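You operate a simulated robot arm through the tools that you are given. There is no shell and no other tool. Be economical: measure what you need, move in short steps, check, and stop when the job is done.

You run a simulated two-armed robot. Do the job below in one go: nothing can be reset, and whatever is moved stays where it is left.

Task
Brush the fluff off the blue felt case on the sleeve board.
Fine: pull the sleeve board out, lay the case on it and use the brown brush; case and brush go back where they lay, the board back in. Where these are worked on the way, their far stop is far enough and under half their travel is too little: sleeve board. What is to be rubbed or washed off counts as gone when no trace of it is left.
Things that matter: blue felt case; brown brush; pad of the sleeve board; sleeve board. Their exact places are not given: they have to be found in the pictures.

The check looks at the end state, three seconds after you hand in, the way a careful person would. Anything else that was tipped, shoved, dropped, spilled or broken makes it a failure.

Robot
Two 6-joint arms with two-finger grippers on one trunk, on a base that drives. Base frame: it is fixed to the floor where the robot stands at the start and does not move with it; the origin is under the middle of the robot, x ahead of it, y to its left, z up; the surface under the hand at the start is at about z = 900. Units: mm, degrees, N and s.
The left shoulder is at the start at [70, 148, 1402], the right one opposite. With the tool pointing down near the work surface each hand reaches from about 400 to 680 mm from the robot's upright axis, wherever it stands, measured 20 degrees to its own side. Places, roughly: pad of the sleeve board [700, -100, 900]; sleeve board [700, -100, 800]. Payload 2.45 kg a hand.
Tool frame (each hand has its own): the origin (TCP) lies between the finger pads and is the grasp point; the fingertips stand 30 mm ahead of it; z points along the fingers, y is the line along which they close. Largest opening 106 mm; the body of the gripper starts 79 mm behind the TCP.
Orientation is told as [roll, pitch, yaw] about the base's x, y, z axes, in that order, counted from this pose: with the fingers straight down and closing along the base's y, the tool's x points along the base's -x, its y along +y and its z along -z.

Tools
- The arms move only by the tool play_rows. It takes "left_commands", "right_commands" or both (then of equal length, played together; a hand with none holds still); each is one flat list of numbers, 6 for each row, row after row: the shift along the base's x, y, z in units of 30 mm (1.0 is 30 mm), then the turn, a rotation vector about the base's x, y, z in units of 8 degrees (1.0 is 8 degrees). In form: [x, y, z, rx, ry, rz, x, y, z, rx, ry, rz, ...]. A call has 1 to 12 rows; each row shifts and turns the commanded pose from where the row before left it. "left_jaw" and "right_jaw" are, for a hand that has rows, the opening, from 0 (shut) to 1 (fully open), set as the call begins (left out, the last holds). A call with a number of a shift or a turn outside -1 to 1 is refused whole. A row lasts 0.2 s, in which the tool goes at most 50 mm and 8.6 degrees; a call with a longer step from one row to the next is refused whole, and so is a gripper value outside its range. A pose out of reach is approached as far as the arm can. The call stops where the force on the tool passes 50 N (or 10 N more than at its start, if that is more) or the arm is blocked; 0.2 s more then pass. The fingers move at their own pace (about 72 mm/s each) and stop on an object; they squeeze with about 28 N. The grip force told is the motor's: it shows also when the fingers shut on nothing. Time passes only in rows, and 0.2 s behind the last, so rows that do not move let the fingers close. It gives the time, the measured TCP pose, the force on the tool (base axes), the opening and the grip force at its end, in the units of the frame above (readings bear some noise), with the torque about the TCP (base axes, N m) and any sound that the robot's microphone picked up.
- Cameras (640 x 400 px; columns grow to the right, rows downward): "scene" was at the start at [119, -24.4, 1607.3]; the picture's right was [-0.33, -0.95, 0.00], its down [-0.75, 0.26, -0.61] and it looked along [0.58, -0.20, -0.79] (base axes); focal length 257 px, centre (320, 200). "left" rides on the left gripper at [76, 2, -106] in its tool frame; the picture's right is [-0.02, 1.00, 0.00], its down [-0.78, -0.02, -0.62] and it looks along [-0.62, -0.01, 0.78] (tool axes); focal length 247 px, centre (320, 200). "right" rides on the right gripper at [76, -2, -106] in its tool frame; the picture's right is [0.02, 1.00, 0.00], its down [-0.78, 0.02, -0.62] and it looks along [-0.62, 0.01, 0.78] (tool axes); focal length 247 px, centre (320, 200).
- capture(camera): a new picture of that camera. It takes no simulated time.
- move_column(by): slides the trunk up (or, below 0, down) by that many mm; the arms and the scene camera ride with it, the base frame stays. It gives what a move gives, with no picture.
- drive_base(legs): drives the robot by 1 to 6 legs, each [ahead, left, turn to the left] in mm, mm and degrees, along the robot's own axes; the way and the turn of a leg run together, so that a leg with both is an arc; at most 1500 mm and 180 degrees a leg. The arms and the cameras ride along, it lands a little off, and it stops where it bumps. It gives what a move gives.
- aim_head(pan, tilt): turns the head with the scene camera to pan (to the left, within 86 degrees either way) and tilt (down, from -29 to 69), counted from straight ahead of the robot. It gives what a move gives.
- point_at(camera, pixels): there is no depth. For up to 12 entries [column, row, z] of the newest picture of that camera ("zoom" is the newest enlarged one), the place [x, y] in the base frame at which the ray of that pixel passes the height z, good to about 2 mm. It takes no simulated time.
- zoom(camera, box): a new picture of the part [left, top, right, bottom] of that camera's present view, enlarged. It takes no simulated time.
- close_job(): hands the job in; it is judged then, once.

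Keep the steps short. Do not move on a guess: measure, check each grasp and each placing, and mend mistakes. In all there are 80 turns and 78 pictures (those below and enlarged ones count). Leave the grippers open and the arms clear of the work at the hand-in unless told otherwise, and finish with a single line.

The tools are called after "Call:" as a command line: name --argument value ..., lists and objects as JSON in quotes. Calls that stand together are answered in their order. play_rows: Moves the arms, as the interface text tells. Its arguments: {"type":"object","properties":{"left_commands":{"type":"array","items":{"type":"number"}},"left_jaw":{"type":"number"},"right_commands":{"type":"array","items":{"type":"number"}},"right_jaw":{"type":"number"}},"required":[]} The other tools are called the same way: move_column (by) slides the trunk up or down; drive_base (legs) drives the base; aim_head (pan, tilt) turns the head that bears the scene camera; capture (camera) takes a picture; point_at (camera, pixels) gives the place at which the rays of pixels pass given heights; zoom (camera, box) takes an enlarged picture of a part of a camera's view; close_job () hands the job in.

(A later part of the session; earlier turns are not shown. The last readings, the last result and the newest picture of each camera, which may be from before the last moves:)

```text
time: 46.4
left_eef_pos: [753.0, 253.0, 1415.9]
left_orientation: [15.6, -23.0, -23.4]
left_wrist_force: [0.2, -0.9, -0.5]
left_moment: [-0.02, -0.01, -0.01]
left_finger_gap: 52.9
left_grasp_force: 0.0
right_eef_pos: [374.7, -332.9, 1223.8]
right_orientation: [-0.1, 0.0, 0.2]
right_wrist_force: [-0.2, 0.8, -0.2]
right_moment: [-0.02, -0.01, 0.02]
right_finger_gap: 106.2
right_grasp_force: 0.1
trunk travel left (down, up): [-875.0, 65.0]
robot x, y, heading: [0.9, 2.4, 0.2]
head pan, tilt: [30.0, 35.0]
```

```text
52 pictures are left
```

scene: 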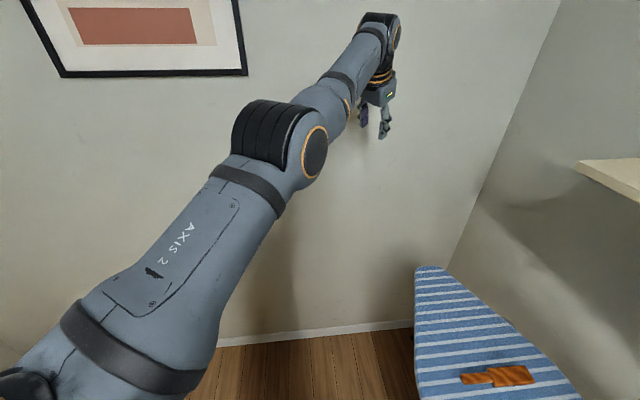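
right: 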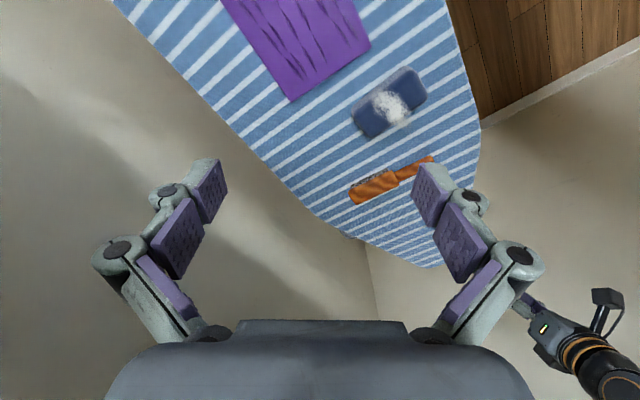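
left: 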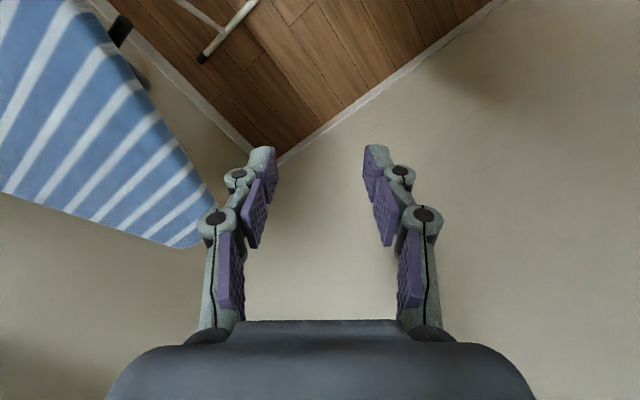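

One cheap retry of an inward move in this raised pose.

Call:
play_rows --left_commands '[-0.7, 0, -0.7, 0, 0, 0, -0.7, 0, -0.7, 0, 0, 0, -1, 0, 0, 0, 0, 0, -1, 0, 0, 0, 0, 0]'

Call:
drive_base --legs '[[-129, 192, 0], [0, 0, -56]]'

Call:
aim_head --pan 0 --tilt 45

Call:
capture --camera "scene"

```text
time: 47.4
left_eef_pos: [753.4, 252.6, 1409.3]
left_orientation: [15.6, -22.8, -23.4]
left_wrist_force: [-0.4, 0.3, -0.1]
left_moment: [0.06, -0.02, -0.01]
left_finger_gap: 53.1
left_grasp_force: 0.1
left hand out of reach, approached as far as the arm can: row 1, 2, 3, 4
right_eef_pos: [373.0, -333.2, 1224.8]
right_orientation: [0.1, 0.0, 0.1]
right_wrist_force: [0.1, 0.8, 0.2]
right_moment: [0.04, 0.0, -0.04]
right_finger_gap: 106.1
right_grasp_force: 0.0
trunk travel left (down, up): [-875.0, 65.0]
robot x, y, heading: [0.2, -1.6, 0.2]
head pan, tilt: [30.0, 35.0]
```

```text
time: 51.6
left_eef_pos: [510.1, -283.2, 1409.6]
left_orientation: [15.6, -22.9, -78.4]
left_wrist_force: [-0.1, 0.6, 0.0]
left_moment: [0.02, -0.02, -0.04]
left_finger_gap: 53.0
left_grasp_force: 0.1
right_eef_pos: [-188.3, -308.7, 1225.7]
right_orientation: [-0.1, 0.0, -54.7]
right_wrist_force: [0.4, 0.1, -0.3]
right_moment: [0.01, 0.02, 0.05]
right_finger_gap: 106.0
right_grasp_force: 0.0
trunk travel left (down, up): [-875.0, 65.0]
robot x, y, heading: [-130.6, 190.4, -55.0]
head pan, tilt: [30.0, 35.0]
```

```text
time: 52.5
left_eef_pos: [509.0, -284.1, 1408.0]
left_orientation: [15.7, -22.9, -78.5]
left_wrist_force: [-0.1, 0.0, 0.5]
left_moment: [-0.01, 0.0, 0.04]
left_finger_gap: 52.9
left_grasp_force: 0.0
right_eef_pos: [-189.4, -309.7, 1223.8]
right_orientation: [0.0, 0.0, -54.8]
right_wrist_force: [-0.2, -0.1, 0.6]
right_moment: [-0.02, -0.03, 0.02]
right_finger_gap: 105.8
right_grasp_force: 0.0
trunk travel left (down, up): [-875.0, 65.0]
robot x, y, heading: [-131.0, 189.8, -54.8]
head pan, tilt: [0.0, 45.0]
```

```text
51 pictures are left
```

scene: 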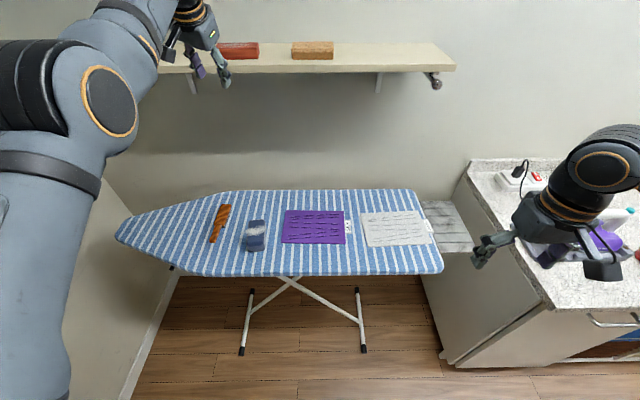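

A clear overview now, with the ironing board square in view. I'll drive left 540 mm to stand in front of the knob.

Call:
drive_base --legs '[[0, 540, -1]]'

Call:
capture --camera "scene"

```text
time: 55.7
left_eef_pos: [948.3, 12.1, 1409.4]
left_orientation: [15.7, -22.8, -79.7]
left_wrist_force: [-0.2, 0.3, -0.4]
left_moment: [-0.01, -0.03, 0.01]
left_finger_gap: 53.2
left_grasp_force: 0.1
right_eef_pos: [248.7, 1.9, 1223.5]
right_orientation: [0.1, 0.0, -56.1]
right_wrist_force: [-0.7, -0.3, -0.8]
right_moment: [-0.02, 0.02, 0.03]
right_finger_gap: 105.9
right_grasp_force: 0.1
trunk travel left (down, up): [-875.0, 65.0]
robot x, y, heading: [319.6, 501.9, -56.0]
head pan, tilt: [0.0, 45.0]
```

```text
50 pictures are left
```

scene: 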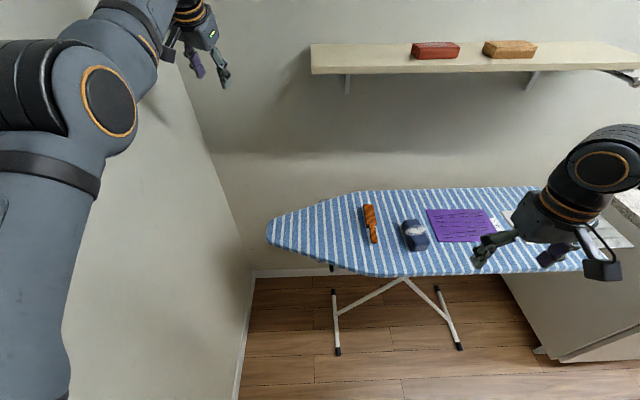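

The knob is now 567 mm ahead and 42 mm right of the robot. I'll lower the trunk by 120 mm and bring the right hand, fingers levelling, to 130 mm in front of the knob.

Call:
move_column --by -120

Call:
play_rows --right_commands '[0.667, 0.271, -0.6, -0.526, -0.355, 0, 0.667, 0.271, -0.6, -0.526, -0.355, 0, 0.667, 0.271, -0.6, -0.526, -0.355, 0, 0.667, 0.271, -0.6, -0.526, -0.355, 0, 0.667, 0.271, -0.6, -0.526, -0.355, 0, 0.667, 0.271, -0.6, -0.526, -0.355, 0, 0.667, 0.271, -0.6, -0.526, -0.355, 0]' --right_jaw 0.5

Call:
play_rows --right_commands '[0.667, 0.271, -0.6, -0.526, -0.355, 0, 0.667, 0.271, -0.6, -0.526, -0.355, 0, 0.667, 0.271, -0.6, -0.526, -0.355, 0, 0.667, 0.271, -0.6, -0.526, -0.355, 0, 0.667, 0.271, -0.6, -0.526, -0.355, 0, 0.667, 0.271, -0.6, -0.526, -0.355, 0, 0.667, 0.271, -0.6, -0.526, -0.355, 0, 0, 0, 0, 0, 0, 0]'

Call:
capture --camera "right"

```text
time: 57.2
left_eef_pos: [949.3, 13.3, 1288.6]
left_orientation: [15.5, -22.9, -79.6]
left_wrist_force: [-0.2, -0.8, -0.4]
left_moment: [-0.02, 0.01, -0.01]
left_finger_gap: 52.9
left_grasp_force: 0.1
right_eef_pos: [249.7, 3.8, 1103.6]
right_orientation: [0.0, 0.0, -56.1]
right_wrist_force: [0.3, -0.6, -0.8]
right_moment: [-0.02, 0.01, 0.0]
right_finger_gap: 105.8
right_grasp_force: 0.0
trunk travel left (down, up): [-755.0, 185.0]
robot x, y, heading: [319.9, 502.5, -56.3]
head pan, tilt: [0.0, 45.0]
```

```text
time: 58.8
left_eef_pos: [950.7, 12.4, 1288.8]
left_orientation: [15.5, -22.8, -79.6]
left_wrist_force: [0.5, -0.2, 0.0]
left_moment: [0.02, 0.02, 0.01]
left_finger_gap: 53.0
left_grasp_force: 0.1
right_eef_pos: [344.4, 26.3, 974.2]
right_orientation: [0.3, -35.5, -56.0]
right_wrist_force: [0.2, 0.0, 0.0]
right_moment: [0.0, 0.03, 0.0]
right_finger_gap: 53.1
right_grasp_force: 0.0
right hand out of reach, approached as far as the arm can: row 5, 6, 7
trunk travel left (down, up): [-755.0, 185.0]
robot x, y, heading: [318.5, 498.1, -55.9]
head pan, tilt: [0.0, 45.0]
```

```text
time: 60.6
left_eef_pos: [948.3, 13.1, 1288.8]
left_orientation: [15.7, -22.9, -79.7]
left_wrist_force: [0.6, 0.8, -0.1]
left_moment: [-0.01, 0.0, -0.05]
left_finger_gap: 53.2
left_grasp_force: 0.0
right_eef_pos: [348.6, 5.7, 1000.9]
right_orientation: [0.3, -71.1, -56.3]
right_wrist_force: [-0.9, 0.7, -0.5]
right_moment: [0.0, 0.02, 0.04]
right_finger_gap: 52.8
right_grasp_force: 0.0
right hand out of reach, approached as far as the arm can: row 1, 2, 3, 4, 5, 6, 7
trunk travel left (down, up): [-755.0, 185.0]
robot x, y, heading: [320.4, 497.3, -56.2]
head pan, tilt: [0.0, 45.0]
```

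```text
49 pictures are left
```

right: 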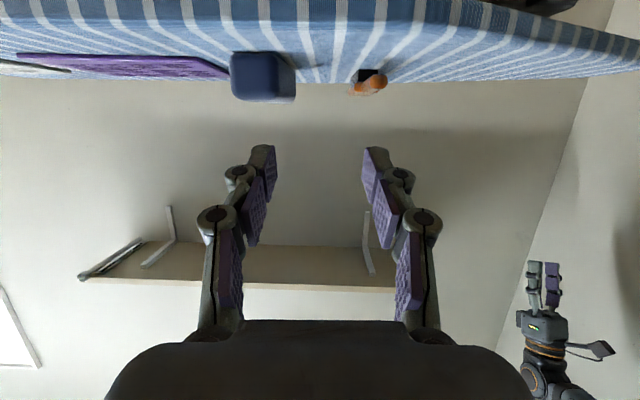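

The right hand was flagged while folded too close to its shoulder, not stretched out. Going straight down lengthens that distance, so I'll test that before anything else.

Call:
play_rows --right_commands '[0.3, -0.2, -0.7, 0, 0, 0, 0.3, -0.2, -0.7, 0, 0, 0, 0, 0, -1, 0, 0, 0]'

```text
time: 61.4
left_eef_pos: [948.6, 13.1, 1288.7]
left_orientation: [15.5, -22.9, -79.8]
left_wrist_force: [0.2, -0.1, 0.0]
left_moment: [-0.04, 0.02, -0.04]
left_finger_gap: 52.9
left_grasp_force: 0.0
right_eef_pos: [355.1, -30.5, 985.1]
right_orientation: [0.3, -71.0, -56.3]
right_wrist_force: [0.7, -0.5, 0.3]
right_moment: [-0.02, 0.0, -0.02]
right_finger_gap: 53.1
right_grasp_force: 0.0
right hand out of reach, approached as far as the arm can: row 1, 2, 3
trunk travel left (down, up): [-755.0, 185.0]
robot x, y, heading: [319.4, 498.2, -56.2]
head pan, tilt: [0.0, 45.0]
```

Call:
aim_head --pan -15 --tilt 60

Call:
capture --camera "scene"

```text
time: 62.1
left_eef_pos: [949.1, 12.7, 1289.1]
left_orientation: [15.6, -22.9, -79.7]
left_wrist_force: [-0.6, 0.1, 0.0]
left_moment: [0.0, 0.0, 0.03]
left_finger_gap: 52.9
left_grasp_force: 0.0
right_eef_pos: [354.1, -29.7, 985.0]
right_orientation: [0.3, -71.0, -56.3]
right_wrist_force: [-0.9, -0.2, 0.0]
right_moment: [0.02, 0.0, 0.02]
right_finger_gap: 52.9
right_grasp_force: 0.0
trunk travel left (down, up): [-755.0, 185.0]
robot x, y, heading: [316.3, 504.5, -55.9]
head pan, tilt: [-15.0, 60.0]
```

```text
48 pictures are left
```

scene: 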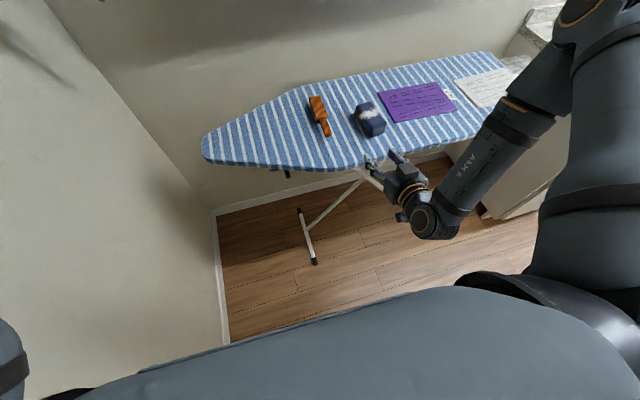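

Now the geometry is clear: the elbow is out to the right and the forearm comes back, so the wrist bend is at its limit. Standing farther back, with the trunk up and less tilt, will relax it. I'll drive back 73 mm, raise the trunk, and go to the pre-grasp with about 56° tilt.

Call:
drive_base --legs '[[-73, 0, 0]]'

Call:
move_column --by 120

Call:
play_rows --right_commands '[0.3, -0.2, 0, 0.79, 0.53, 0, 0.3, -0.2, 0, 0.79, 0.53, 0, 0.6, 0.16, -0.7, 0, 0, 0, 0.6, 0.16, -0.7, 0, 0, 0, 0.6, 0.16, -0.7, 0, 0, 0, 0.6, 0.16, -0.7, 0, 0, 0]'

```text
time: 63.1
left_eef_pos: [911.2, 64.8, 1284.7]
left_orientation: [15.6, -22.6, -79.8]
left_wrist_force: [1.1, -1.5, -0.8]
left_moment: [0.03, -0.03, 0.01]
left_finger_gap: 53.0
left_grasp_force: 0.1
right_eef_pos: [314.0, 25.9, 984.0]
right_orientation: [0.3, -70.7, -56.4]
right_wrist_force: [0.1, -0.1, -0.5]
right_moment: [-0.02, -0.02, 0.01]
right_finger_gap: 52.9
right_grasp_force: 0.1
trunk travel left (down, up): [-755.0, 185.0]
robot x, y, heading: [277.6, 559.1, -56.5]
head pan, tilt: [-15.0, 60.0]
```

```text
time: 64.7
left_eef_pos: [906.8, 69.0, 1409.1]
left_orientation: [15.6, -22.9, -79.8]
left_wrist_force: [-0.3, 1.0, -0.3]
left_moment: [0.0, 0.0, -0.01]
left_finger_gap: 53.1
left_grasp_force: 0.0
right_eef_pos: [313.1, 29.3, 1105.7]
right_orientation: [0.3, -71.0, -56.5]
right_wrist_force: [0.0, 0.2, -0.1]
right_moment: [0.0, -0.01, 0.05]
right_finger_gap: 53.1
right_grasp_force: 0.0
trunk travel left (down, up): [-875.0, 65.0]
robot x, y, heading: [279.6, 558.0, -56.0]
head pan, tilt: [-15.0, 60.0]
```

```text
time: 66.0
left_eef_pos: [907.3, 68.8, 1408.2]
left_orientation: [15.6, -22.8, -79.9]
left_wrist_force: [0.0, 0.5, -0.7]
left_moment: [-0.02, 0.01, 0.02]
left_finger_gap: 53.0
left_grasp_force: 0.0
right_eef_pos: [312.7, 16.2, 1071.5]
right_orientation: [0.3, -55.8, -56.3]
right_wrist_force: [0.2, -0.3, -0.1]
right_moment: [0.0, 0.03, 0.02]
right_finger_gap: 53.3
right_grasp_force: 0.0
right hand out of reach, approached as far as the arm can: row 2, 3, 4, 5, 6
trunk travel left (down, up): [-875.0, 65.0]
robot x, y, heading: [281.1, 560.1, -56.2]
head pan, tilt: [-15.0, 60.0]
```

Testing whether returning the right hand to fingers-down frees it.

Call:
play_rows --right_commands '[0, 0, 0, 0.83, 0.56, 0, 0, 0, 0, 0.83, 0.56, 0, 0, 0, 0, 0.83, 0.56, 0, 0, 0, 0, 0.83, 0.56, 0, 0, 0, 0, 0.83, 0.56, 0, 0, 0, 0, 0.83, 0.56, 0, 0, 0, 0, 0.83, 0.56, 0]'

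Call:
play_rows --right_commands '[0.5, -0.7, 0, 0, 0, 0, 0.5, -0.7, 0, 0, 0, 0, 0.5, -0.7, 0, 0, 0, 0, 0.5, -0.7, 0, 0, 0, 0]'

Call:
play_rows --right_commands '[0, 0, -0.8, 0, 0, 0, 0, 0, -0.8, 0, 0, 0]'

```text
time: 67.7
left_eef_pos: [908.1, 68.0, 1408.3]
left_orientation: [15.6, -22.7, -80.0]
left_wrist_force: [-0.1, -0.3, -0.1]
left_moment: [0.01, -0.02, 0.0]
left_finger_gap: 53.0
left_grasp_force: 0.2
right_eef_pos: [254.1, 13.1, 1079.4]
right_orientation: [-1.1, -3.4, -56.3]
right_wrist_force: [0.6, 0.3, -0.4]
right_moment: [0.0, -0.02, 0.02]
right_finger_gap: 53.2
right_grasp_force: 0.1
right hand out of reach, approached as far as the arm can: row 3, 4, 5, 6, 7
trunk travel left (down, up): [-875.0, 65.0]
robot x, y, heading: [281.2, 558.9, -56.2]
head pan, tilt: [-15.0, 60.0]
```

```text
time: 68.7
left_eef_pos: [906.7, 68.9, 1408.6]
left_orientation: [15.6, -22.8, -79.8]
left_wrist_force: [-0.9, -0.3, -0.5]
left_moment: [-0.02, -0.01, -0.02]
left_finger_gap: 53.0
left_grasp_force: 0.2
right_eef_pos: [245.7, -58.7, 1092.2]
right_orientation: [-1.1, -3.5, -56.3]
right_wrist_force: [0.1, 0.0, -0.2]
right_moment: [0.02, 0.02, 0.0]
right_finger_gap: 53.1
right_grasp_force: 0.1
right hand out of reach, approached as far as the arm can: row 1, 2, 3, 4
trunk travel left (down, up): [-875.0, 65.0]
robot x, y, heading: [276.5, 558.8, -56.3]
head pan, tilt: [-15.0, 60.0]
```

```text
time: 69.2
left_eef_pos: [908.8, 67.3, 1408.3]
left_orientation: [15.6, -22.9, -79.9]
left_wrist_force: [0.1, -0.4, 0.8]
left_moment: [0.03, -0.02, 0.01]
left_finger_gap: 53.3
left_grasp_force: 0.1
right_eef_pos: [235.1, -56.5, 1044.0]
right_orientation: [-1.2, -3.3, -56.2]
right_wrist_force: [0.0, -0.5, 0.0]
right_moment: [-0.01, 0.0, 0.03]
right_finger_gap: 52.9
right_grasp_force: 0.0
right hand out of reach, approached as far as the arm can: row 2
trunk travel left (down, up): [-875.0, 65.0]
robot x, y, heading: [284.0, 560.1, -56.3]
head pan, tilt: [-15.0, 60.0]
```

The right arm is also pinned by some joint limit near here. I'll take it back to its known-good starting pose relative to the robot and check that it moves freely there.

Call:
play_rows --right_commands '[-0.115, 0.554, 0.857, 0.1, 0.06, 0, -0.115, 0.554, 0.857, 0.1, 0.06, 0, -0.115, 0.554, 0.857, 0.1, 0.06, 0, -0.115, 0.554, 0.857, 0.1, 0.06, 0, -0.115, 0.554, 0.857, 0, 0, 0, -0.115, 0.554, 0.857, 0, 0, 0, -0.115, 0.554, 0.857, 0, 0, 0]'

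Call:
aim_head --pan -45 --tilt 40

Call:
capture --camera "scene"

```text
time: 70.8
left_eef_pos: [906.3, 69.3, 1410.4]
left_orientation: [15.5, -23.0, -80.0]
left_wrist_force: [0.1, 0.2, 0.3]
left_moment: [0.02, -0.01, 0.02]
left_finger_gap: 53.0
left_grasp_force: 0.0
right_eef_pos: [210.2, 61.5, 1223.5]
right_orientation: [-1.1, 0.3, -56.3]
right_wrist_force: [-0.4, 0.5, -0.5]
right_moment: [-0.02, -0.01, -0.02]
right_finger_gap: 52.9
right_grasp_force: 0.1
trunk travel left (down, up): [-875.0, 65.0]
robot x, y, heading: [277.1, 557.4, -56.1]
head pan, tilt: [-15.0, 60.0]
```

```text
time: 71.8
left_eef_pos: [908.5, 68.7, 1408.8]
left_orientation: [15.5, -22.8, -79.9]
left_wrist_force: [0.1, -1.3, 0.4]
left_moment: [-0.01, 0.01, -0.04]
left_finger_gap: 53.0
left_grasp_force: 0.1
right_eef_pos: [210.9, 61.5, 1222.8]
right_orientation: [-1.1, 0.4, -56.3]
right_wrist_force: [0.7, -0.3, 0.5]
right_moment: [0.01, -0.01, 0.02]
right_finger_gap: 53.1
right_grasp_force: 0.1
trunk travel left (down, up): [-875.0, 65.0]
robot x, y, heading: [279.0, 558.2, -56.3]
head pan, tilt: [-45.0, 40.0]
```

```text
47 pictures are left
```

scene: 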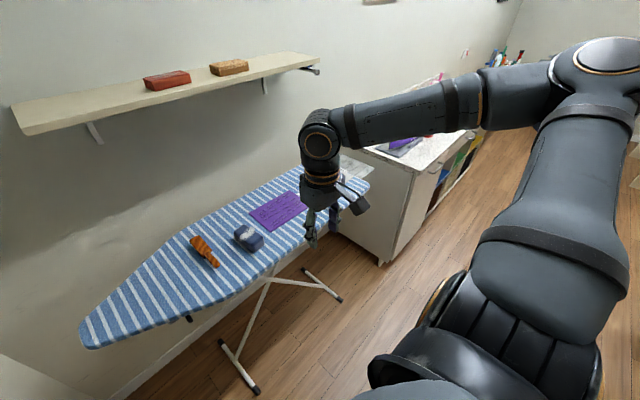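

The right arm is free again: the elbow is out to the right, and the limit was folding the wrist too close to the shoulder. I'll lower the trunk by 100 mm, carry the hand outward first with fingers down, and tilt only once it is well forward.

Call:
move_column --by -100

Call:
play_rows --right_commands '[0.873, -0.014, -0.373, 0, 0, 0, 0.873, -0.014, -0.373, 0, 0, 0, 0.873, -0.014, -0.373, 0, 0, 0, 0.873, -0.014, -0.373, 0, 0, 0, 0.873, -0.014, -0.373, 0, 0, 0, 0.873, -0.014, -0.373, 0, 0, 0, 0.873, -0.014, -0.373, 0, 0, 0, 0.873, -0.014, -0.373, 0, 0, 0, 0.873, -0.014, -0.373, 0, 0, 0, 0.873, -0.014, -0.373, 0, 0, 0, 0.873, -0.014, -0.373, 0, 0, 0]'

```text
time: 73.1
left_eef_pos: [908.3, 68.1, 1309.2]
left_orientation: [15.5, -22.8, -79.9]
left_wrist_force: [-0.4, 0.3, -0.5]
left_moment: [-0.01, -0.01, 0.0]
left_finger_gap: 53.1
left_grasp_force: 0.0
right_eef_pos: [211.8, 61.3, 1123.7]
right_orientation: [-1.1, 0.4, -56.2]
right_wrist_force: [-0.1, 0.1, 0.3]
right_moment: [-0.02, -0.01, 0.04]
right_finger_gap: 53.0
right_grasp_force: 0.1
trunk travel left (down, up): [-775.0, 165.0]
robot x, y, heading: [278.4, 563.3, -56.3]
head pan, tilt: [-45.0, 40.0]
```

```text
time: 75.5
left_eef_pos: [908.6, 69.8, 1309.1]
left_orientation: [15.5, -22.8, -79.8]
left_wrist_force: [0.7, 0.2, -0.2]
left_moment: [0.03, 0.0, 0.04]
left_finger_gap: 53.2
left_grasp_force: 0.1
right_eef_pos: [252.2, 57.1, 1015.4]
right_orientation: [-1.0, 0.3, -56.3]
right_wrist_force: [0.6, -0.5, 0.0]
right_moment: [0.0, 0.0, -0.02]
right_finger_gap: 52.8
right_grasp_force: 0.0
right hand out of reach, approached as far as the arm can: row 2, 3, 4, 5, 6, 7, 8, 9, 10, 11
trunk travel left (down, up): [-775.0, 165.0]
robot x, y, heading: [279.8, 560.8, -56.0]
head pan, tilt: [-45.0, 40.0]
```

Leftward motion is blocked here, so I'll try going forward first, with yaw free, to find what limits it.

Call:
play_rows --right_commands '[0.559, -0.829, 0, 0, 0, 0, 0.559, -0.829, 0, 0, 0, 0, 0.559, -0.829, 0, 0, 0, 0, 0.559, -0.829, 0, 0, 0, 0]'

Call:
play_rows --right_commands '[0, 0, 0, 0, 0, 1, 0, 0, 0, 0, 0, 1, 0, 0, 0, 0, 0, 1, 0.83, 0.56, 0, 0, 0, 0, 0.83, 0.56, 0, 0, 0, 0]'

Call:
play_rows --right_commands '[0, 0, 0, 0, 0, -1, 0, 0, 0, 0, 0, -1, 0, 0, 0, 0, 0, -1, 0, 0, 0, 0, 0, -1, 0, 0, 0, 0, 0, -1, 0, 0, 0, 0, 0, -1, 0.83, 0.56, 0, 0, 0, 0, 0.83, 0.56, 0, 0, 0, 0]'

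```text
time: 76.5
left_eef_pos: [907.7, 67.9, 1308.4]
left_orientation: [15.6, -22.9, -79.9]
left_wrist_force: [0.9, 0.2, 0.2]
left_moment: [0.0, 0.01, 0.01]
left_finger_gap: 52.9
left_grasp_force: 0.0
right_eef_pos: [244.2, -33.1, 1020.5]
right_orientation: [-0.9, 0.4, -56.1]
right_wrist_force: [-0.1, -0.1, -0.3]
right_moment: [-0.01, -0.01, 0.0]
right_finger_gap: 53.0
right_grasp_force: 0.1
right hand out of reach, approached as far as the arm can: row 1, 2, 3, 4
trunk travel left (down, up): [-775.0, 165.0]
robot x, y, heading: [285.0, 559.1, -56.2]
head pan, tilt: [-45.0, 40.0]
```

```text
time: 77.7
left_eef_pos: [909.4, 70.0, 1308.9]
left_orientation: [15.7, -22.9, -79.9]
left_wrist_force: [-0.4, -0.5, 0.2]
left_moment: [0.02, 0.0, 0.01]
left_finger_gap: 53.1
left_grasp_force: 0.2
right_eef_pos: [250.4, 8.4, 1026.7]
right_orientation: [-1.1, 0.2, -32.2]
right_wrist_force: [0.0, -1.5, -0.2]
right_moment: [0.0, 0.03, 0.01]
right_finger_gap: 53.0
right_grasp_force: 0.0
right hand out of reach, approached as far as the arm can: row 4, 5
trunk travel left (down, up): [-775.0, 165.0]
robot x, y, heading: [281.1, 558.8, -56.3]
head pan, tilt: [-45.0, 40.0]
```

```text
time: 79.5
left_eef_pos: [909.0, 70.1, 1309.6]
left_orientation: [15.6, -22.9, -79.9]
left_wrist_force: [-1.0, 0.3, -0.6]
left_moment: [-0.01, -0.01, 0.03]
left_finger_gap: 53.0
left_grasp_force: 0.0
right_eef_pos: [253.0, 44.1, 1032.2]
right_orientation: [-1.0, 0.4, -80.3]
right_wrist_force: [0.2, -0.2, 0.1]
right_moment: [0.01, 0.03, 0.0]
right_finger_gap: 53.1
right_grasp_force: 0.2
right hand out of reach, approached as far as the arm can: row 7, 8
trunk travel left (down, up): [-775.0, 165.0]
robot x, y, heading: [281.7, 560.6, -56.4]
head pan, tilt: [-45.0, 40.0]
```

Yaw makes no difference. Reach is quoted near the work surface, so I'll go down to that height, well short of the board, and try the leftward move there.

Call:
play_rows --right_commands '[0, 0, -1, 0, 0, 1, 0, 0, -1, 0, 0, 1, 0, 0, -1, 0, 0, 1, 0, 0, -1, 0, 0, 0, 0, 0, -1, 0, 0, 0, 0, 0, -1, 0, 0, 0]'

Call:
play_rows --right_commands '[0.83, 0.56, 0, 0, 0, 0, 0.83, 0.56, 0, 0, 0, 0, 0.83, 0.56, 0, 0, 0, 0, 0.83, 0.56, 0, 0, 0, 0]'

Call:
capture --camera "scene"

```text
time: 80.9
left_eef_pos: [908.4, 68.3, 1308.3]
left_orientation: [15.5, -22.8, -79.9]
left_wrist_force: [-0.6, 0.3, 0.5]
left_moment: [0.03, -0.04, -0.03]
left_finger_gap: 53.1
left_grasp_force: 0.1
right_eef_pos: [212.9, 43.2, 864.0]
right_orientation: [-1.0, 0.3, -56.1]
right_wrist_force: [0.1, 0.3, -1.0]
right_moment: [0.0, -0.01, -0.01]
right_finger_gap: 53.0
right_grasp_force: 0.0
right hand out of reach, approached as far as the arm can: row 2, 3, 4, 5, 6
trunk travel left (down, up): [-775.0, 165.0]
robot x, y, heading: [277.9, 560.1, -56.4]
head pan, tilt: [-45.0, 40.0]
```

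```text
time: 81.9
left_eef_pos: [908.7, 68.7, 1308.4]
left_orientation: [15.5, -22.8, -79.9]
left_wrist_force: [0.9, 0.5, -0.5]
left_moment: [-0.04, 0.0, 0.01]
left_finger_gap: 52.9
left_grasp_force: 0.1
right_eef_pos: [223.4, 107.1, 897.0]
right_orientation: [-1.1, 0.3, -56.3]
right_wrist_force: [-0.1, -0.1, 0.9]
right_moment: [-0.03, -0.01, -0.01]
right_finger_gap: 53.1
right_grasp_force: 0.1
right hand out of reach, approached as far as the arm can: row 1, 2, 3, 4
trunk travel left (down, up): [-775.0, 165.0]
robot x, y, heading: [279.5, 559.9, -56.5]
head pan, tilt: [-45.0, 40.0]
```

```text
46 pictures are left
```

scene: 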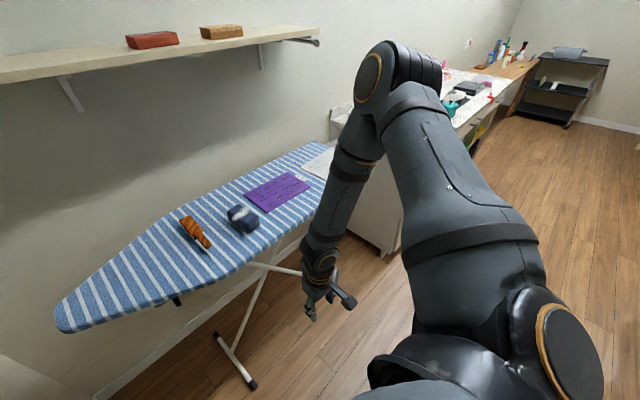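

Now it's clear: the right arm works elbow-up, and its turret is at its inner limit. It can only work well out to its right, about 35–60° off the robot's heading. To turn the robot that way, the straight left arm has to be parked first, so I'll swing it upward with extra finger-raise, which may also unlock its elbow.

Call:
play_rows --left_commands '[0.117, -0.174, 0.93, -0.423, -0.285, 0, 0.117, -0.174, 0.93, -0.423, -0.285, 0, 0.117, -0.174, 0.93, -0.423, -0.285, 0, 0.05, -0.08, 0.93, -0.423, -0.285, 0, 0.05, -0.08, 0.93, -0.423, -0.285, 0, 0, 0, 0.95, -0.423, -0.285, 0, 0, 0, 0.95, -0.423, -0.285, 0, 0, 0, 0.95, -0.423, -0.285, 0]'

Call:
play_rows --left_commands '[-0.5, 0.74, -0.3, 0, 0, 0, -0.5, 0.74, -0.3, 0, 0, 0, -0.5, 0.74, -0.3, 0, 0, 0, -0.5, 0.74, -0.3, 0, 0, 0]'

Call:
aim_head --pan 40 --tilt -5

Call:
capture --camera "scene"

```text
time: 83.7
left_eef_pos: [920.3, 51.6, 1534.7]
left_orientation: [36.0, -51.3, -92.7]
left_wrist_force: [0.2, 0.5, -0.1]
left_moment: [-0.01, 0.0, 0.02]
left_finger_gap: 53.0
left_grasp_force: 0.0
right_eef_pos: [223.8, 106.7, 896.6]
right_orientation: [-1.0, 0.4, -56.4]
right_wrist_force: [-0.4, 0.1, -0.6]
right_moment: [0.0, 0.01, 0.01]
right_finger_gap: 53.2
right_grasp_force: 0.0
trunk travel left (down, up): [-775.0, 165.0]
robot x, y, heading: [281.5, 555.4, -56.1]
head pan, tilt: [-45.0, 40.0]
```

```text
time: 84.7
left_eef_pos: [908.1, 66.5, 1558.0]
left_orientation: [36.0, -51.4, -92.7]
left_wrist_force: [0.7, -0.2, 0.9]
left_moment: [0.04, -0.01, 0.02]
left_finger_gap: 53.1
left_grasp_force: 0.1
left hand out of reach, approached as far as the arm can: row 1, 2, 3, 4
right_eef_pos: [223.7, 106.4, 896.9]
right_orientation: [-1.0, 0.3, -56.3]
right_wrist_force: [0.7, -0.2, 0.6]
right_moment: [0.02, 0.0, -0.01]
right_finger_gap: 53.2
right_grasp_force: 0.1
trunk travel left (down, up): [-775.0, 165.0]
robot x, y, heading: [278.2, 558.1, -56.4]
head pan, tilt: [-45.0, 40.0]
```

```text
time: 86.3
left_eef_pos: [909.8, 68.7, 1557.0]
left_orientation: [35.9, -51.3, -92.6]
left_wrist_force: [-0.5, 0.3, -0.8]
left_moment: [-0.02, 0.03, -0.02]
left_finger_gap: 52.7
left_grasp_force: 0.0
right_eef_pos: [225.0, 106.9, 896.7]
right_orientation: [-1.1, 0.4, -56.3]
right_wrist_force: [-0.1, 0.5, 0.3]
right_moment: [0.0, -0.04, 0.01]
right_finger_gap: 52.9
right_grasp_force: 0.1
trunk travel left (down, up): [-775.0, 165.0]
robot x, y, heading: [278.7, 558.1, -56.3]
head pan, tilt: [40.0, -5.0]
```

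```text
45 pictures are left
```

scene: 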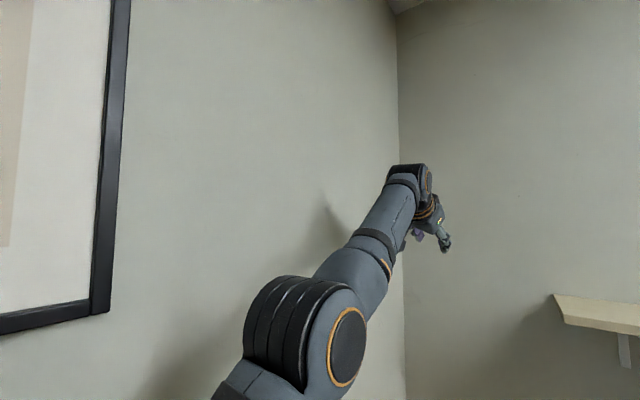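

The left elbow stays pinned, so I'll park that arm high. Then I'll drive to a stance at heading -12° where the knob lies 45° to the right, which is good for the right arm.

Call:
play_rows --left_commands '[-0.24, 0.357, 0.88, -0.24, -0.162, 0, -0.24, 0.357, 0.88, -0.24, -0.162, 0, -0.24, 0.357, 0.88, -0.24, -0.162, 0, -0.24, 0.357, 0.88, -0.24, -0.162, 0, -0.24, 0.357, 0.88, -0.24, -0.162, 0, -0.33, 0.489, 0.78, -0.24, -0.162, 0, -0.33, 0.489, 0.78, -0.24, -0.162, 0, -0.33, 0.489, 0.78, -0.24, -0.162, 0, -0.33, 0.489, 0.78, -0.24, -0.162, 0, -0.33, 0.489, 0.78, -0.24, -0.162, 0]'

Call:
play_rows --left_commands '[-0.411, 0.609, 0.65, -0.24, -0.162, 0, -0.411, 0.609, 0.65, -0.24, -0.162, 0, -0.411, 0.609, 0.65, -0.24, -0.162, 0, -0.411, 0.609, 0.65, -0.24, -0.162, 0, -0.411, 0.609, 0.65, -0.24, -0.162, 0, -0.477, 0.707, 0.49, -0.24, -0.162, 0, -0.477, 0.707, 0.49, -0.24, -0.162, 0, -0.477, 0.707, 0.49, -0.24, -0.162, 0, -0.477, 0.707, 0.49, -0.24, -0.162, 0, -0.477, 0.707, 0.49, -0.24, -0.162, 0]'

Call:
drive_base --legs '[[-99, -22, 0], [0, 0, 44]]'

Call:
aim_head --pan -40 --tilt 45

Call:
capture --camera "scene"

```text
time: 88.5
left_eef_pos: [825.1, 191.4, 1805.3]
left_orientation: [71.6, -66.2, -123.7]
left_wrist_force: [0.6, 0.5, -0.5]
left_moment: [-0.01, 0.03, -0.01]
left_finger_gap: 53.2
left_grasp_force: 0.1
left hand out of reach, approached as far as the arm can: row 2
right_eef_pos: [222.8, 108.0, 896.8]
right_orientation: [-0.9, 0.2, -56.3]
right_wrist_force: [-0.5, -0.1, -0.4]
right_moment: [0.06, 0.01, 0.0]
right_finger_gap: 52.9
right_grasp_force: 0.0
trunk travel left (down, up): [-775.0, 165.0]
robot x, y, heading: [279.9, 554.1, -56.5]
head pan, tilt: [40.0, -5.0]
```

```text
time: 90.7
left_eef_pos: [692.6, 391.1, 1977.3]
left_orientation: [129.2, -64.2, -176.7]
left_wrist_force: [-0.6, 0.5, 0.4]
left_moment: [-0.01, 0.04, 0.0]
left_finger_gap: 53.0
left_grasp_force: 0.0
right_eef_pos: [223.0, 107.6, 895.8]
right_orientation: [-1.0, 0.3, -56.3]
right_wrist_force: [0.4, -0.1, -0.7]
right_moment: [0.04, 0.0, 0.01]
right_finger_gap: 53.1
right_grasp_force: 0.0
trunk travel left (down, up): [-775.0, 165.0]
robot x, y, heading: [279.1, 560.5, -56.3]
head pan, tilt: [40.0, -5.0]
```

```text
time: 94.0
left_eef_pos: [599.6, 773.3, 1983.6]
left_orientation: [128.2, -62.9, -130.1]
left_wrist_force: [-19.0, -38.1, 3.8]
left_moment: [-0.5, 0.13, -1.01]
left_finger_gap: 76.4
left_grasp_force: 20.6
right_eef_pos: [489.2, 261.9, 891.8]
right_orientation: [-0.1, 0.0, -9.8]
right_wrist_force: [0.7, 0.0, 1.3]
right_moment: [-0.01, 0.02, 0.03]
right_finger_gap: 52.9
right_grasp_force: 0.0
trunk travel left (down, up): [-775.0, 165.0]
robot x, y, heading: [207.6, 626.3, -9.6]
head pan, tilt: [40.0, -5.0]
```

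```text
time: 95.5
left_eef_pos: [590.6, 754.5, 1984.7]
left_orientation: [127.4, -62.2, -130.2]
left_wrist_force: [-34.6, -50.0, -32.5]
left_moment: [-0.13, 1.02, -1.31]
left_finger_gap: 12.8
left_grasp_force: 36.6
right_eef_pos: [485.9, 258.0, 891.8]
right_orientation: [0.4, -0.1, -9.8]
right_wrist_force: [-0.1, 1.1, 0.1]
right_moment: [-0.07, -0.05, -0.02]
right_finger_gap: 53.0
right_grasp_force: 0.1
trunk travel left (down, up): [-775.0, 165.0]
robot x, y, heading: [209.4, 626.9, -10.0]
head pan, tilt: [-40.0, 45.0]
```

```text
44 pictures are left
```

scene: 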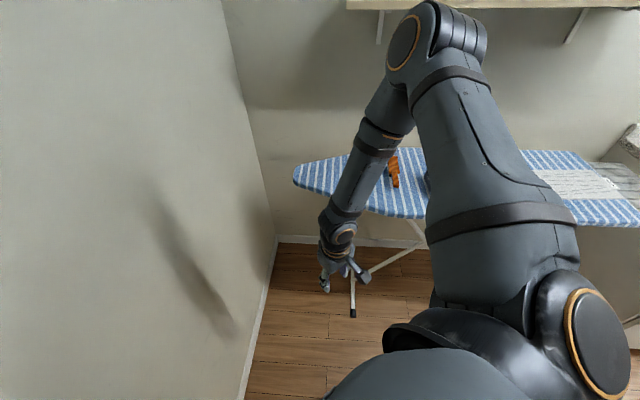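

The left hand is touching something up by the wall (about 60 N, fingers pushed). I'll look before moving.

Call:
aim_head --pan 40 --tilt -25

Call:
capture --camera "scene"

Call:
capture --camera "left"

```text
time: 97.0
left_eef_pos: [589.1, 755.7, 1985.3]
left_orientation: [127.8, -62.1, -130.4]
left_wrist_force: [-33.0, -49.0, -22.7]
left_moment: [-0.08, 0.75, -1.28]
left_finger_gap: 12.5
left_grasp_force: 36.5
right_eef_pos: [487.6, 259.0, 892.7]
right_orientation: [0.3, -0.1, -9.8]
right_wrist_force: [0.2, 0.1, 0.5]
right_moment: [-0.01, 0.01, -0.01]
right_finger_gap: 53.2
right_grasp_force: 0.0
trunk travel left (down, up): [-775.0, 165.0]
robot x, y, heading: [205.7, 627.7, -9.9]
head pan, tilt: [40.0, -25.0]
```

```text
43 pictures are left
```

scene: 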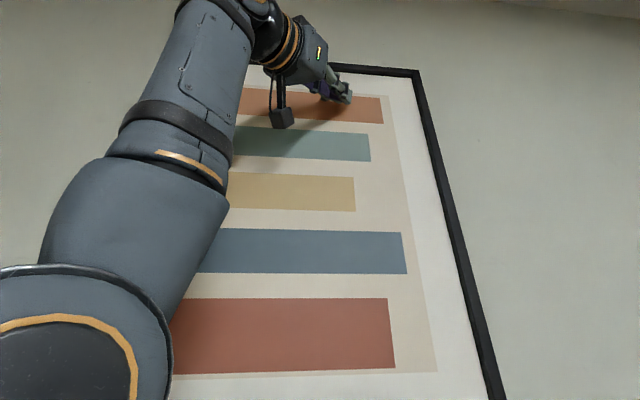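

```text
42 pictures are left
```

left: 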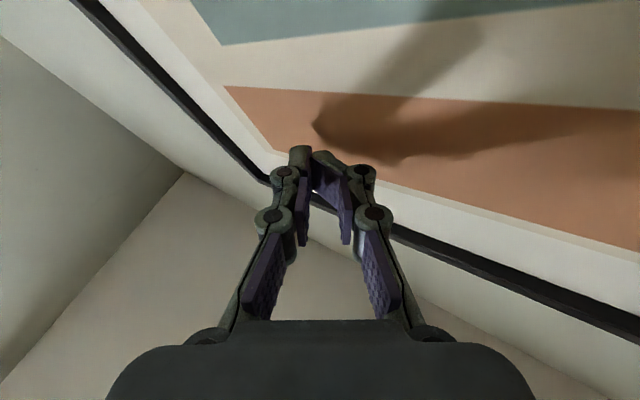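

The left hand is pressing against the wall picture, which still looks straight. I'll back the base straight away from the wall and check.

Call:
drive_base --legs '[[-72, -69, 0]]'

Call:
capture --camera "scene"

```text
time: 98.2
left_eef_pos: [544.6, 754.7, 1974.0]
left_orientation: [128.6, -64.5, -130.3]
left_wrist_force: [1.9, 1.1, -0.5]
left_moment: [0.01, -0.06, -0.12]
left_finger_gap: 53.0
left_grasp_force: 0.1
right_eef_pos: [419.1, 220.6, 896.8]
right_orientation: [-1.6, 0.6, -9.8]
right_wrist_force: [0.9, -0.3, 1.1]
right_moment: [-0.06, 0.03, -0.01]
right_finger_gap: 53.2
right_grasp_force: 0.0
trunk travel left (down, up): [-775.0, 165.0]
robot x, y, heading: [128.3, 568.6, -9.9]
head pan, tilt: [40.0, -25.0]
```

```text
41 pictures are left
```

scene: 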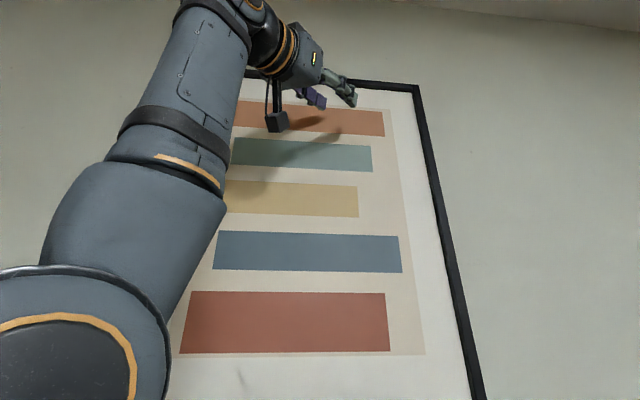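

The hand is clear and the picture is unharmed. I'll tuck the left arm further up and inward, drive to the stance, and bring the right hand to the pre-grasp: yaw -56, tilt 60°, 110 mm out from the knob.

Call:
play_rows --left_commands '[-0.84, 0.15, 0.5, 0, 0, 0, -0.84, 0.15, 0.5, 0, 0, 0, -0.84, 0.15, 0.45, 0, 0, 0, -0.9, 0.15, 0.4, 0, 0, 0, -0.174, -0.98, 0, 0, 0, 0, -0.174, -0.98, 0, 0, 0, 0, -0.174, -0.98, 0, 0, 0, 0, -0.174, -0.98, 0, 0, 0, 0, -0.174, -0.98, 0, 0, 0, 0, -0.174, -0.98, 0, 0, 0, 0]'

Call:
drive_base --legs '[[51, 57, 0]]'

Call:
play_rows --right_commands '[-0.2, -0.1, 0, 0, 0, -0.96, -0.2, -0.1, 0, 0, 0, -0.96, -0.2, -0.1, 0, 0, 0, -0.96, -0.2, 0, 0, 0, 0, -0.96, -0.2, 0, 0, 0, 0, -0.96, -0.2, 0, 0, 0, 0, -0.96]'

Call:
play_rows --right_commands '[0.43, -0.635, -0.2, -0.78, -0.525, 0, 0.43, -0.635, -0.2, -0.78, -0.525, 0, 0.43, -0.635, -0.2, -0.78, -0.525, 0, 0.43, -0.635, -0.2, -0.78, -0.525, 0, 0.43, -0.635, -0.2, -0.78, -0.525, 0, 0.43, -0.635, -0.2, -0.78, -0.525, 0, 0.43, -0.635, -0.2, -0.78, -0.525, 0, 0.43, -0.635, -0.2, -0.78, -0.525, 0]'

Call:
capture --camera "right"

```text
time: 100.4
left_eef_pos: [413.7, 609.9, 1963.8]
left_orientation: [130.0, -65.3, -131.3]
left_wrist_force: [0.0, -0.5, -0.4]
left_moment: [-0.01, -0.01, 0.04]
left_finger_gap: 52.9
left_grasp_force: 0.1
left hand out of reach, approached as far as the arm can: row 1, 2, 3, 4, 7, 8, 9, 10
right_eef_pos: [414.8, 216.7, 896.2]
right_orientation: [-1.0, 0.3, -9.9]
right_wrist_force: [-0.1, 0.0, 0.4]
right_moment: [-0.03, 0.02, -0.01]
right_finger_gap: 52.8
right_grasp_force: 0.0
trunk travel left (down, up): [-775.0, 165.0]
robot x, y, heading: [122.0, 572.5, -10.3]
head pan, tilt: [40.0, -25.0]
```

```text
time: 101.4
left_eef_pos: [464.5, 648.7, 1964.9]
left_orientation: [130.1, -64.8, -131.5]
left_wrist_force: [-1.6, -0.7, -0.5]
left_moment: [-0.03, 0.02, 0.07]
left_finger_gap: 53.0
left_grasp_force: 0.1
right_eef_pos: [470.3, 260.1, 896.3]
right_orientation: [-0.9, 0.1, -10.0]
right_wrist_force: [-0.2, 0.0, 0.4]
right_moment: [0.04, -0.03, -0.01]
right_finger_gap: 53.0
right_grasp_force: 0.2
trunk travel left (down, up): [-775.0, 165.0]
robot x, y, heading: [187.1, 613.7, -9.7]
head pan, tilt: [40.0, -25.0]
```

```text
time: 102.8
left_eef_pos: [477.3, 657.0, 1962.6]
left_orientation: [129.7, -65.4, -131.0]
left_wrist_force: [0.4, 0.3, 0.2]
left_moment: [0.01, -0.01, 0.02]
left_finger_gap: 53.0
left_grasp_force: 0.1
right_eef_pos: [438.6, 254.9, 894.8]
right_orientation: [-1.0, 0.2, -56.1]
right_wrist_force: [0.9, 0.9, 0.4]
right_moment: [-0.01, -0.01, -0.01]
right_finger_gap: 52.8
right_grasp_force: 0.1
trunk travel left (down, up): [-775.0, 165.0]
robot x, y, heading: [184.2, 614.0, -9.6]
head pan, tilt: [40.0, -25.0]
```

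```text
time: 104.6
left_eef_pos: [478.0, 656.5, 1962.4]
left_orientation: [129.8, -65.4, -131.0]
left_wrist_force: [0.1, 0.8, 0.7]
left_moment: [0.0, -0.03, 0.0]
left_finger_gap: 52.8
left_grasp_force: 0.0
right_eef_pos: [537.8, 115.0, 953.8]
right_orientation: [-1.1, -59.9, -55.9]
right_wrist_force: [0.0, 1.1, 0.0]
right_moment: [0.01, -0.03, -0.02]
right_finger_gap: 52.7
right_grasp_force: 0.0
right hand out of reach, approached as far as the arm can: row 5, 6, 7, 8
trunk travel left (down, up): [-775.0, 165.0]
robot x, y, heading: [186.8, 616.4, -9.9]
head pan, tilt: [40.0, -25.0]
```

```text
40 pictures are left
```

right: 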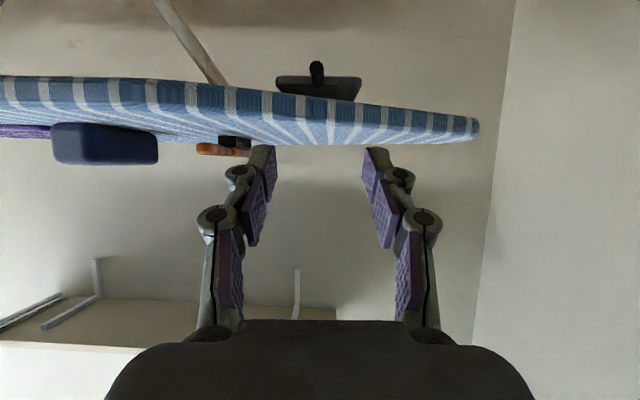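

The position in x and y is right, but the wrist limit keeps it 105 mm too high. Lowering the trunk by 102 mm fixes that without moving any joint. Then I'll check the knob.

Call:
move_column --by -102

Call:
play_rows --right_commands '[0.5, -0.83, 0, 0, 0, 0, 0.5, -0.83, 0, 0, 0, 0]'

Call:
capture --camera "right"

```text
time: 106.0
left_eef_pos: [477.3, 658.1, 1861.1]
left_orientation: [129.6, -65.5, -131.1]
left_wrist_force: [0.3, 0.2, -0.1]
left_moment: [-0.02, 0.01, -0.01]
left_finger_gap: 52.8
left_grasp_force: 0.0
right_eef_pos: [537.4, 115.1, 851.2]
right_orientation: [-1.1, -59.8, -56.0]
right_wrist_force: [-0.5, -0.8, -0.3]
right_moment: [-0.01, 0.0, -0.03]
right_finger_gap: 52.9
right_grasp_force: 0.1
trunk travel left (down, up): [-673.0, 267.0]
robot x, y, heading: [188.8, 618.0, -10.0]
head pan, tilt: [40.0, -25.0]
```

```text
time: 106.6
left_eef_pos: [476.9, 656.4, 1861.1]
left_orientation: [129.6, -65.3, -131.0]
left_wrist_force: [1.1, 0.2, -0.1]
left_moment: [-0.03, -0.01, 0.01]
left_finger_gap: 53.3
left_grasp_force: 0.1
right_eef_pos: [568.8, 64.9, 850.2]
right_orientation: [-1.1, -59.6, -55.9]
right_wrist_force: [0.1, 0.2, 0.3]
right_moment: [0.02, -0.02, 0.02]
right_finger_gap: 53.1
right_grasp_force: 0.0
trunk travel left (down, up): [-673.0, 267.0]
robot x, y, heading: [183.3, 618.2, -10.1]
head pan, tilt: [40.0, -25.0]
```

```text
39 pictures are left
```

right: 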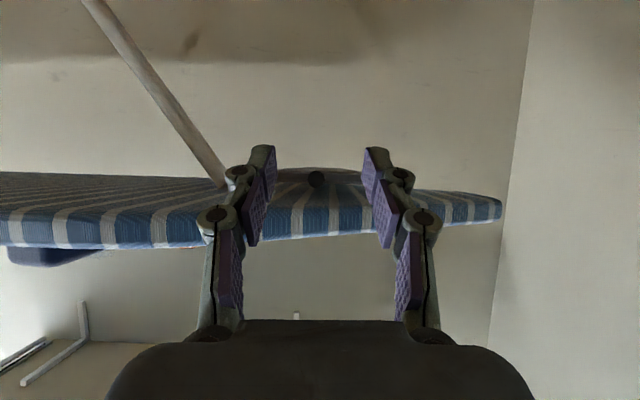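

No flags, and the knob is centred at (317,178). I'll narrow the jaw and advance the last 63 mm.

Call:
play_rows --right_commands '[0.356, -0.608, 0, 0, 0, 0, 0.356, -0.608, 0, 0, 0, 0, 0.356, -0.608, -0.04, 0, 0, 0, 0, 0, 0, 0, 0, 0]' --right_jaw 0.38

Call:
zoom --camera "right" --box '[220, 110, 420, 235]'

```text
time: 107.6
left_eef_pos: [476.8, 657.6, 1859.7]
left_orientation: [129.8, -65.4, -131.2]
left_wrist_force: [0.0, 0.2, 1.0]
left_moment: [-0.02, -0.01, -0.02]
left_finger_gap: 52.8
left_grasp_force: 0.1
right_eef_pos: [600.2, 13.3, 848.8]
right_orientation: [-1.1, -59.8, -56.0]
right_wrist_force: [-0.8, 0.0, -0.4]
right_moment: [-0.02, -0.02, 0.0]
right_finger_gap: 40.3
right_grasp_force: 0.0
trunk travel left (down, up): [-673.0, 267.0]
robot x, y, heading: [190.9, 616.1, -9.9]
head pan, tilt: [40.0, -25.0]
```

```text
3.20 times, centred on (320, 172) of right
```

zoom: 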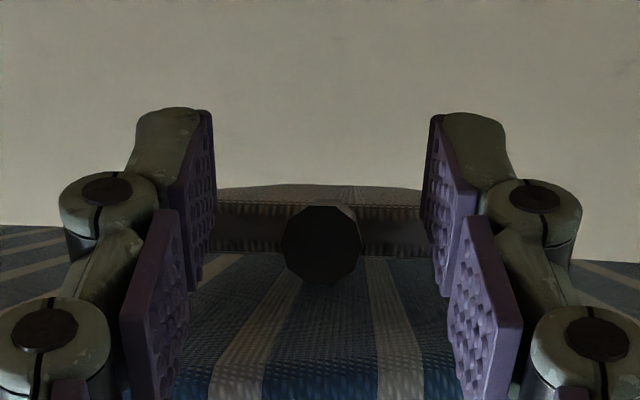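

The knob sits neatly between the finger pads. Closing.

Call:
play_rows --right_commands '[0.05, -0.08, 0, 0, 0, 0, 0, 0, 0, 0, 0, 0, 0, 0, 0, 0, 0, 0, 0, 0, 0, 0, 0, 0]' --right_jaw 0

```text
time: 108.6
left_eef_pos: [476.2, 658.3, 1860.3]
left_orientation: [129.8, -65.5, -131.1]
left_wrist_force: [-1.2, 0.1, 0.0]
left_moment: [0.0, 0.0, -0.06]
left_finger_gap: 53.0
left_grasp_force: 0.0
right_eef_pos: [601.5, 10.5, 848.7]
right_orientation: [-1.2, -59.8, -55.8]
right_wrist_force: [2.3, 2.5, 1.3]
right_moment: [0.01, -0.02, 0.99]
right_finger_gap: 13.3
right_grasp_force: 40.2
trunk travel left (down, up): [-673.0, 267.0]
robot x, y, heading: [187.1, 615.8, -10.0]
head pan, tilt: [40.0, -25.0]
```

Gripped at 13.3 mm. Pulling along p with the arm first, watching the force.

Call:
play_rows --right_commands '[-0.28, 0.415, 0, 0, 0, 0, -0.56, 0.83, 0, 0, 0, 0, -0.56, 0.83, 0, 0, 0, 0, -0.56, 0.83, 0, 0, 0, 0]'

Call:
aim_head --pan -40 --tilt 55

Call:
capture --camera "scene"

```text
time: 109.6
left_eef_pos: [476.2, 657.5, 1861.7]
left_orientation: [129.8, -65.4, -131.1]
left_wrist_force: [0.0, -0.6, 0.0]
left_moment: [0.04, 0.01, -0.04]
left_finger_gap: 52.9
left_grasp_force: 0.0
right_eef_pos: [541.1, 94.8, 847.7]
right_orientation: [-1.2, -59.7, -56.1]
right_wrist_force: [-1.1, -2.6, -3.8]
right_moment: [-0.21, -0.19, 0.86]
right_finger_gap: 13.4
right_grasp_force: 39.3
trunk travel left (down, up): [-673.0, 267.0]
robot x, y, heading: [185.4, 619.0, -10.2]
head pan, tilt: [40.0, -25.0]
```

```text
time: 111.1
left_eef_pos: [477.1, 655.4, 1861.1]
left_orientation: [129.5, -65.5, -130.9]
left_wrist_force: [0.8, -0.3, 0.7]
left_moment: [-0.02, -0.04, -0.01]
left_finger_gap: 52.9
left_grasp_force: 0.0
right_eef_pos: [540.4, 93.2, 848.7]
right_orientation: [-1.0, -59.7, -56.0]
right_wrist_force: [-7.2, -3.2, -7.8]
right_moment: [0.16, 0.12, 0.76]
right_finger_gap: 13.3
right_grasp_force: 39.9
trunk travel left (down, up): [-673.0, 267.0]
robot x, y, heading: [183.3, 615.9, -9.8]
head pan, tilt: [-40.0, 55.0]
```

```text
37 pictures are left
```

scene: 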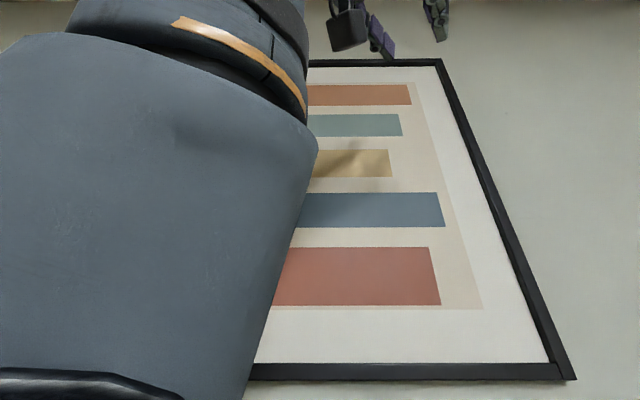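

The board came out about 100 mm with little force. I'll drive the base another 100 mm along p while holding on, then look.

Call:
drive_base --legs '[[-70, 72, 0]]'

Call:
capture --camera "scene"

```text
time: 112.3
left_eef_pos: [418.0, 735.6, 1861.1]
left_orientation: [129.6, -65.2, -131.0]
left_wrist_force: [0.2, -0.3, -0.5]
left_moment: [-0.01, -0.03, -0.02]
left_finger_gap: 52.9
left_grasp_force: 0.1
right_eef_pos: [482.1, 174.6, 849.7]
right_orientation: [-0.7, -59.8, -56.5]
right_wrist_force: [-14.7, -13.3, -14.4]
right_moment: [-0.75, -0.72, 0.56]
right_finger_gap: 13.5
right_grasp_force: 40.4
trunk travel left (down, up): [-673.0, 267.0]
robot x, y, heading: [130.0, 697.3, -10.0]
head pan, tilt: [-40.0, 55.0]
```

```text
36 pictures are left
```

scene: 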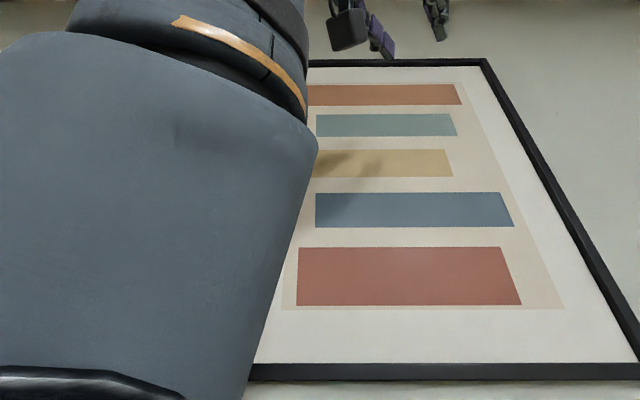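

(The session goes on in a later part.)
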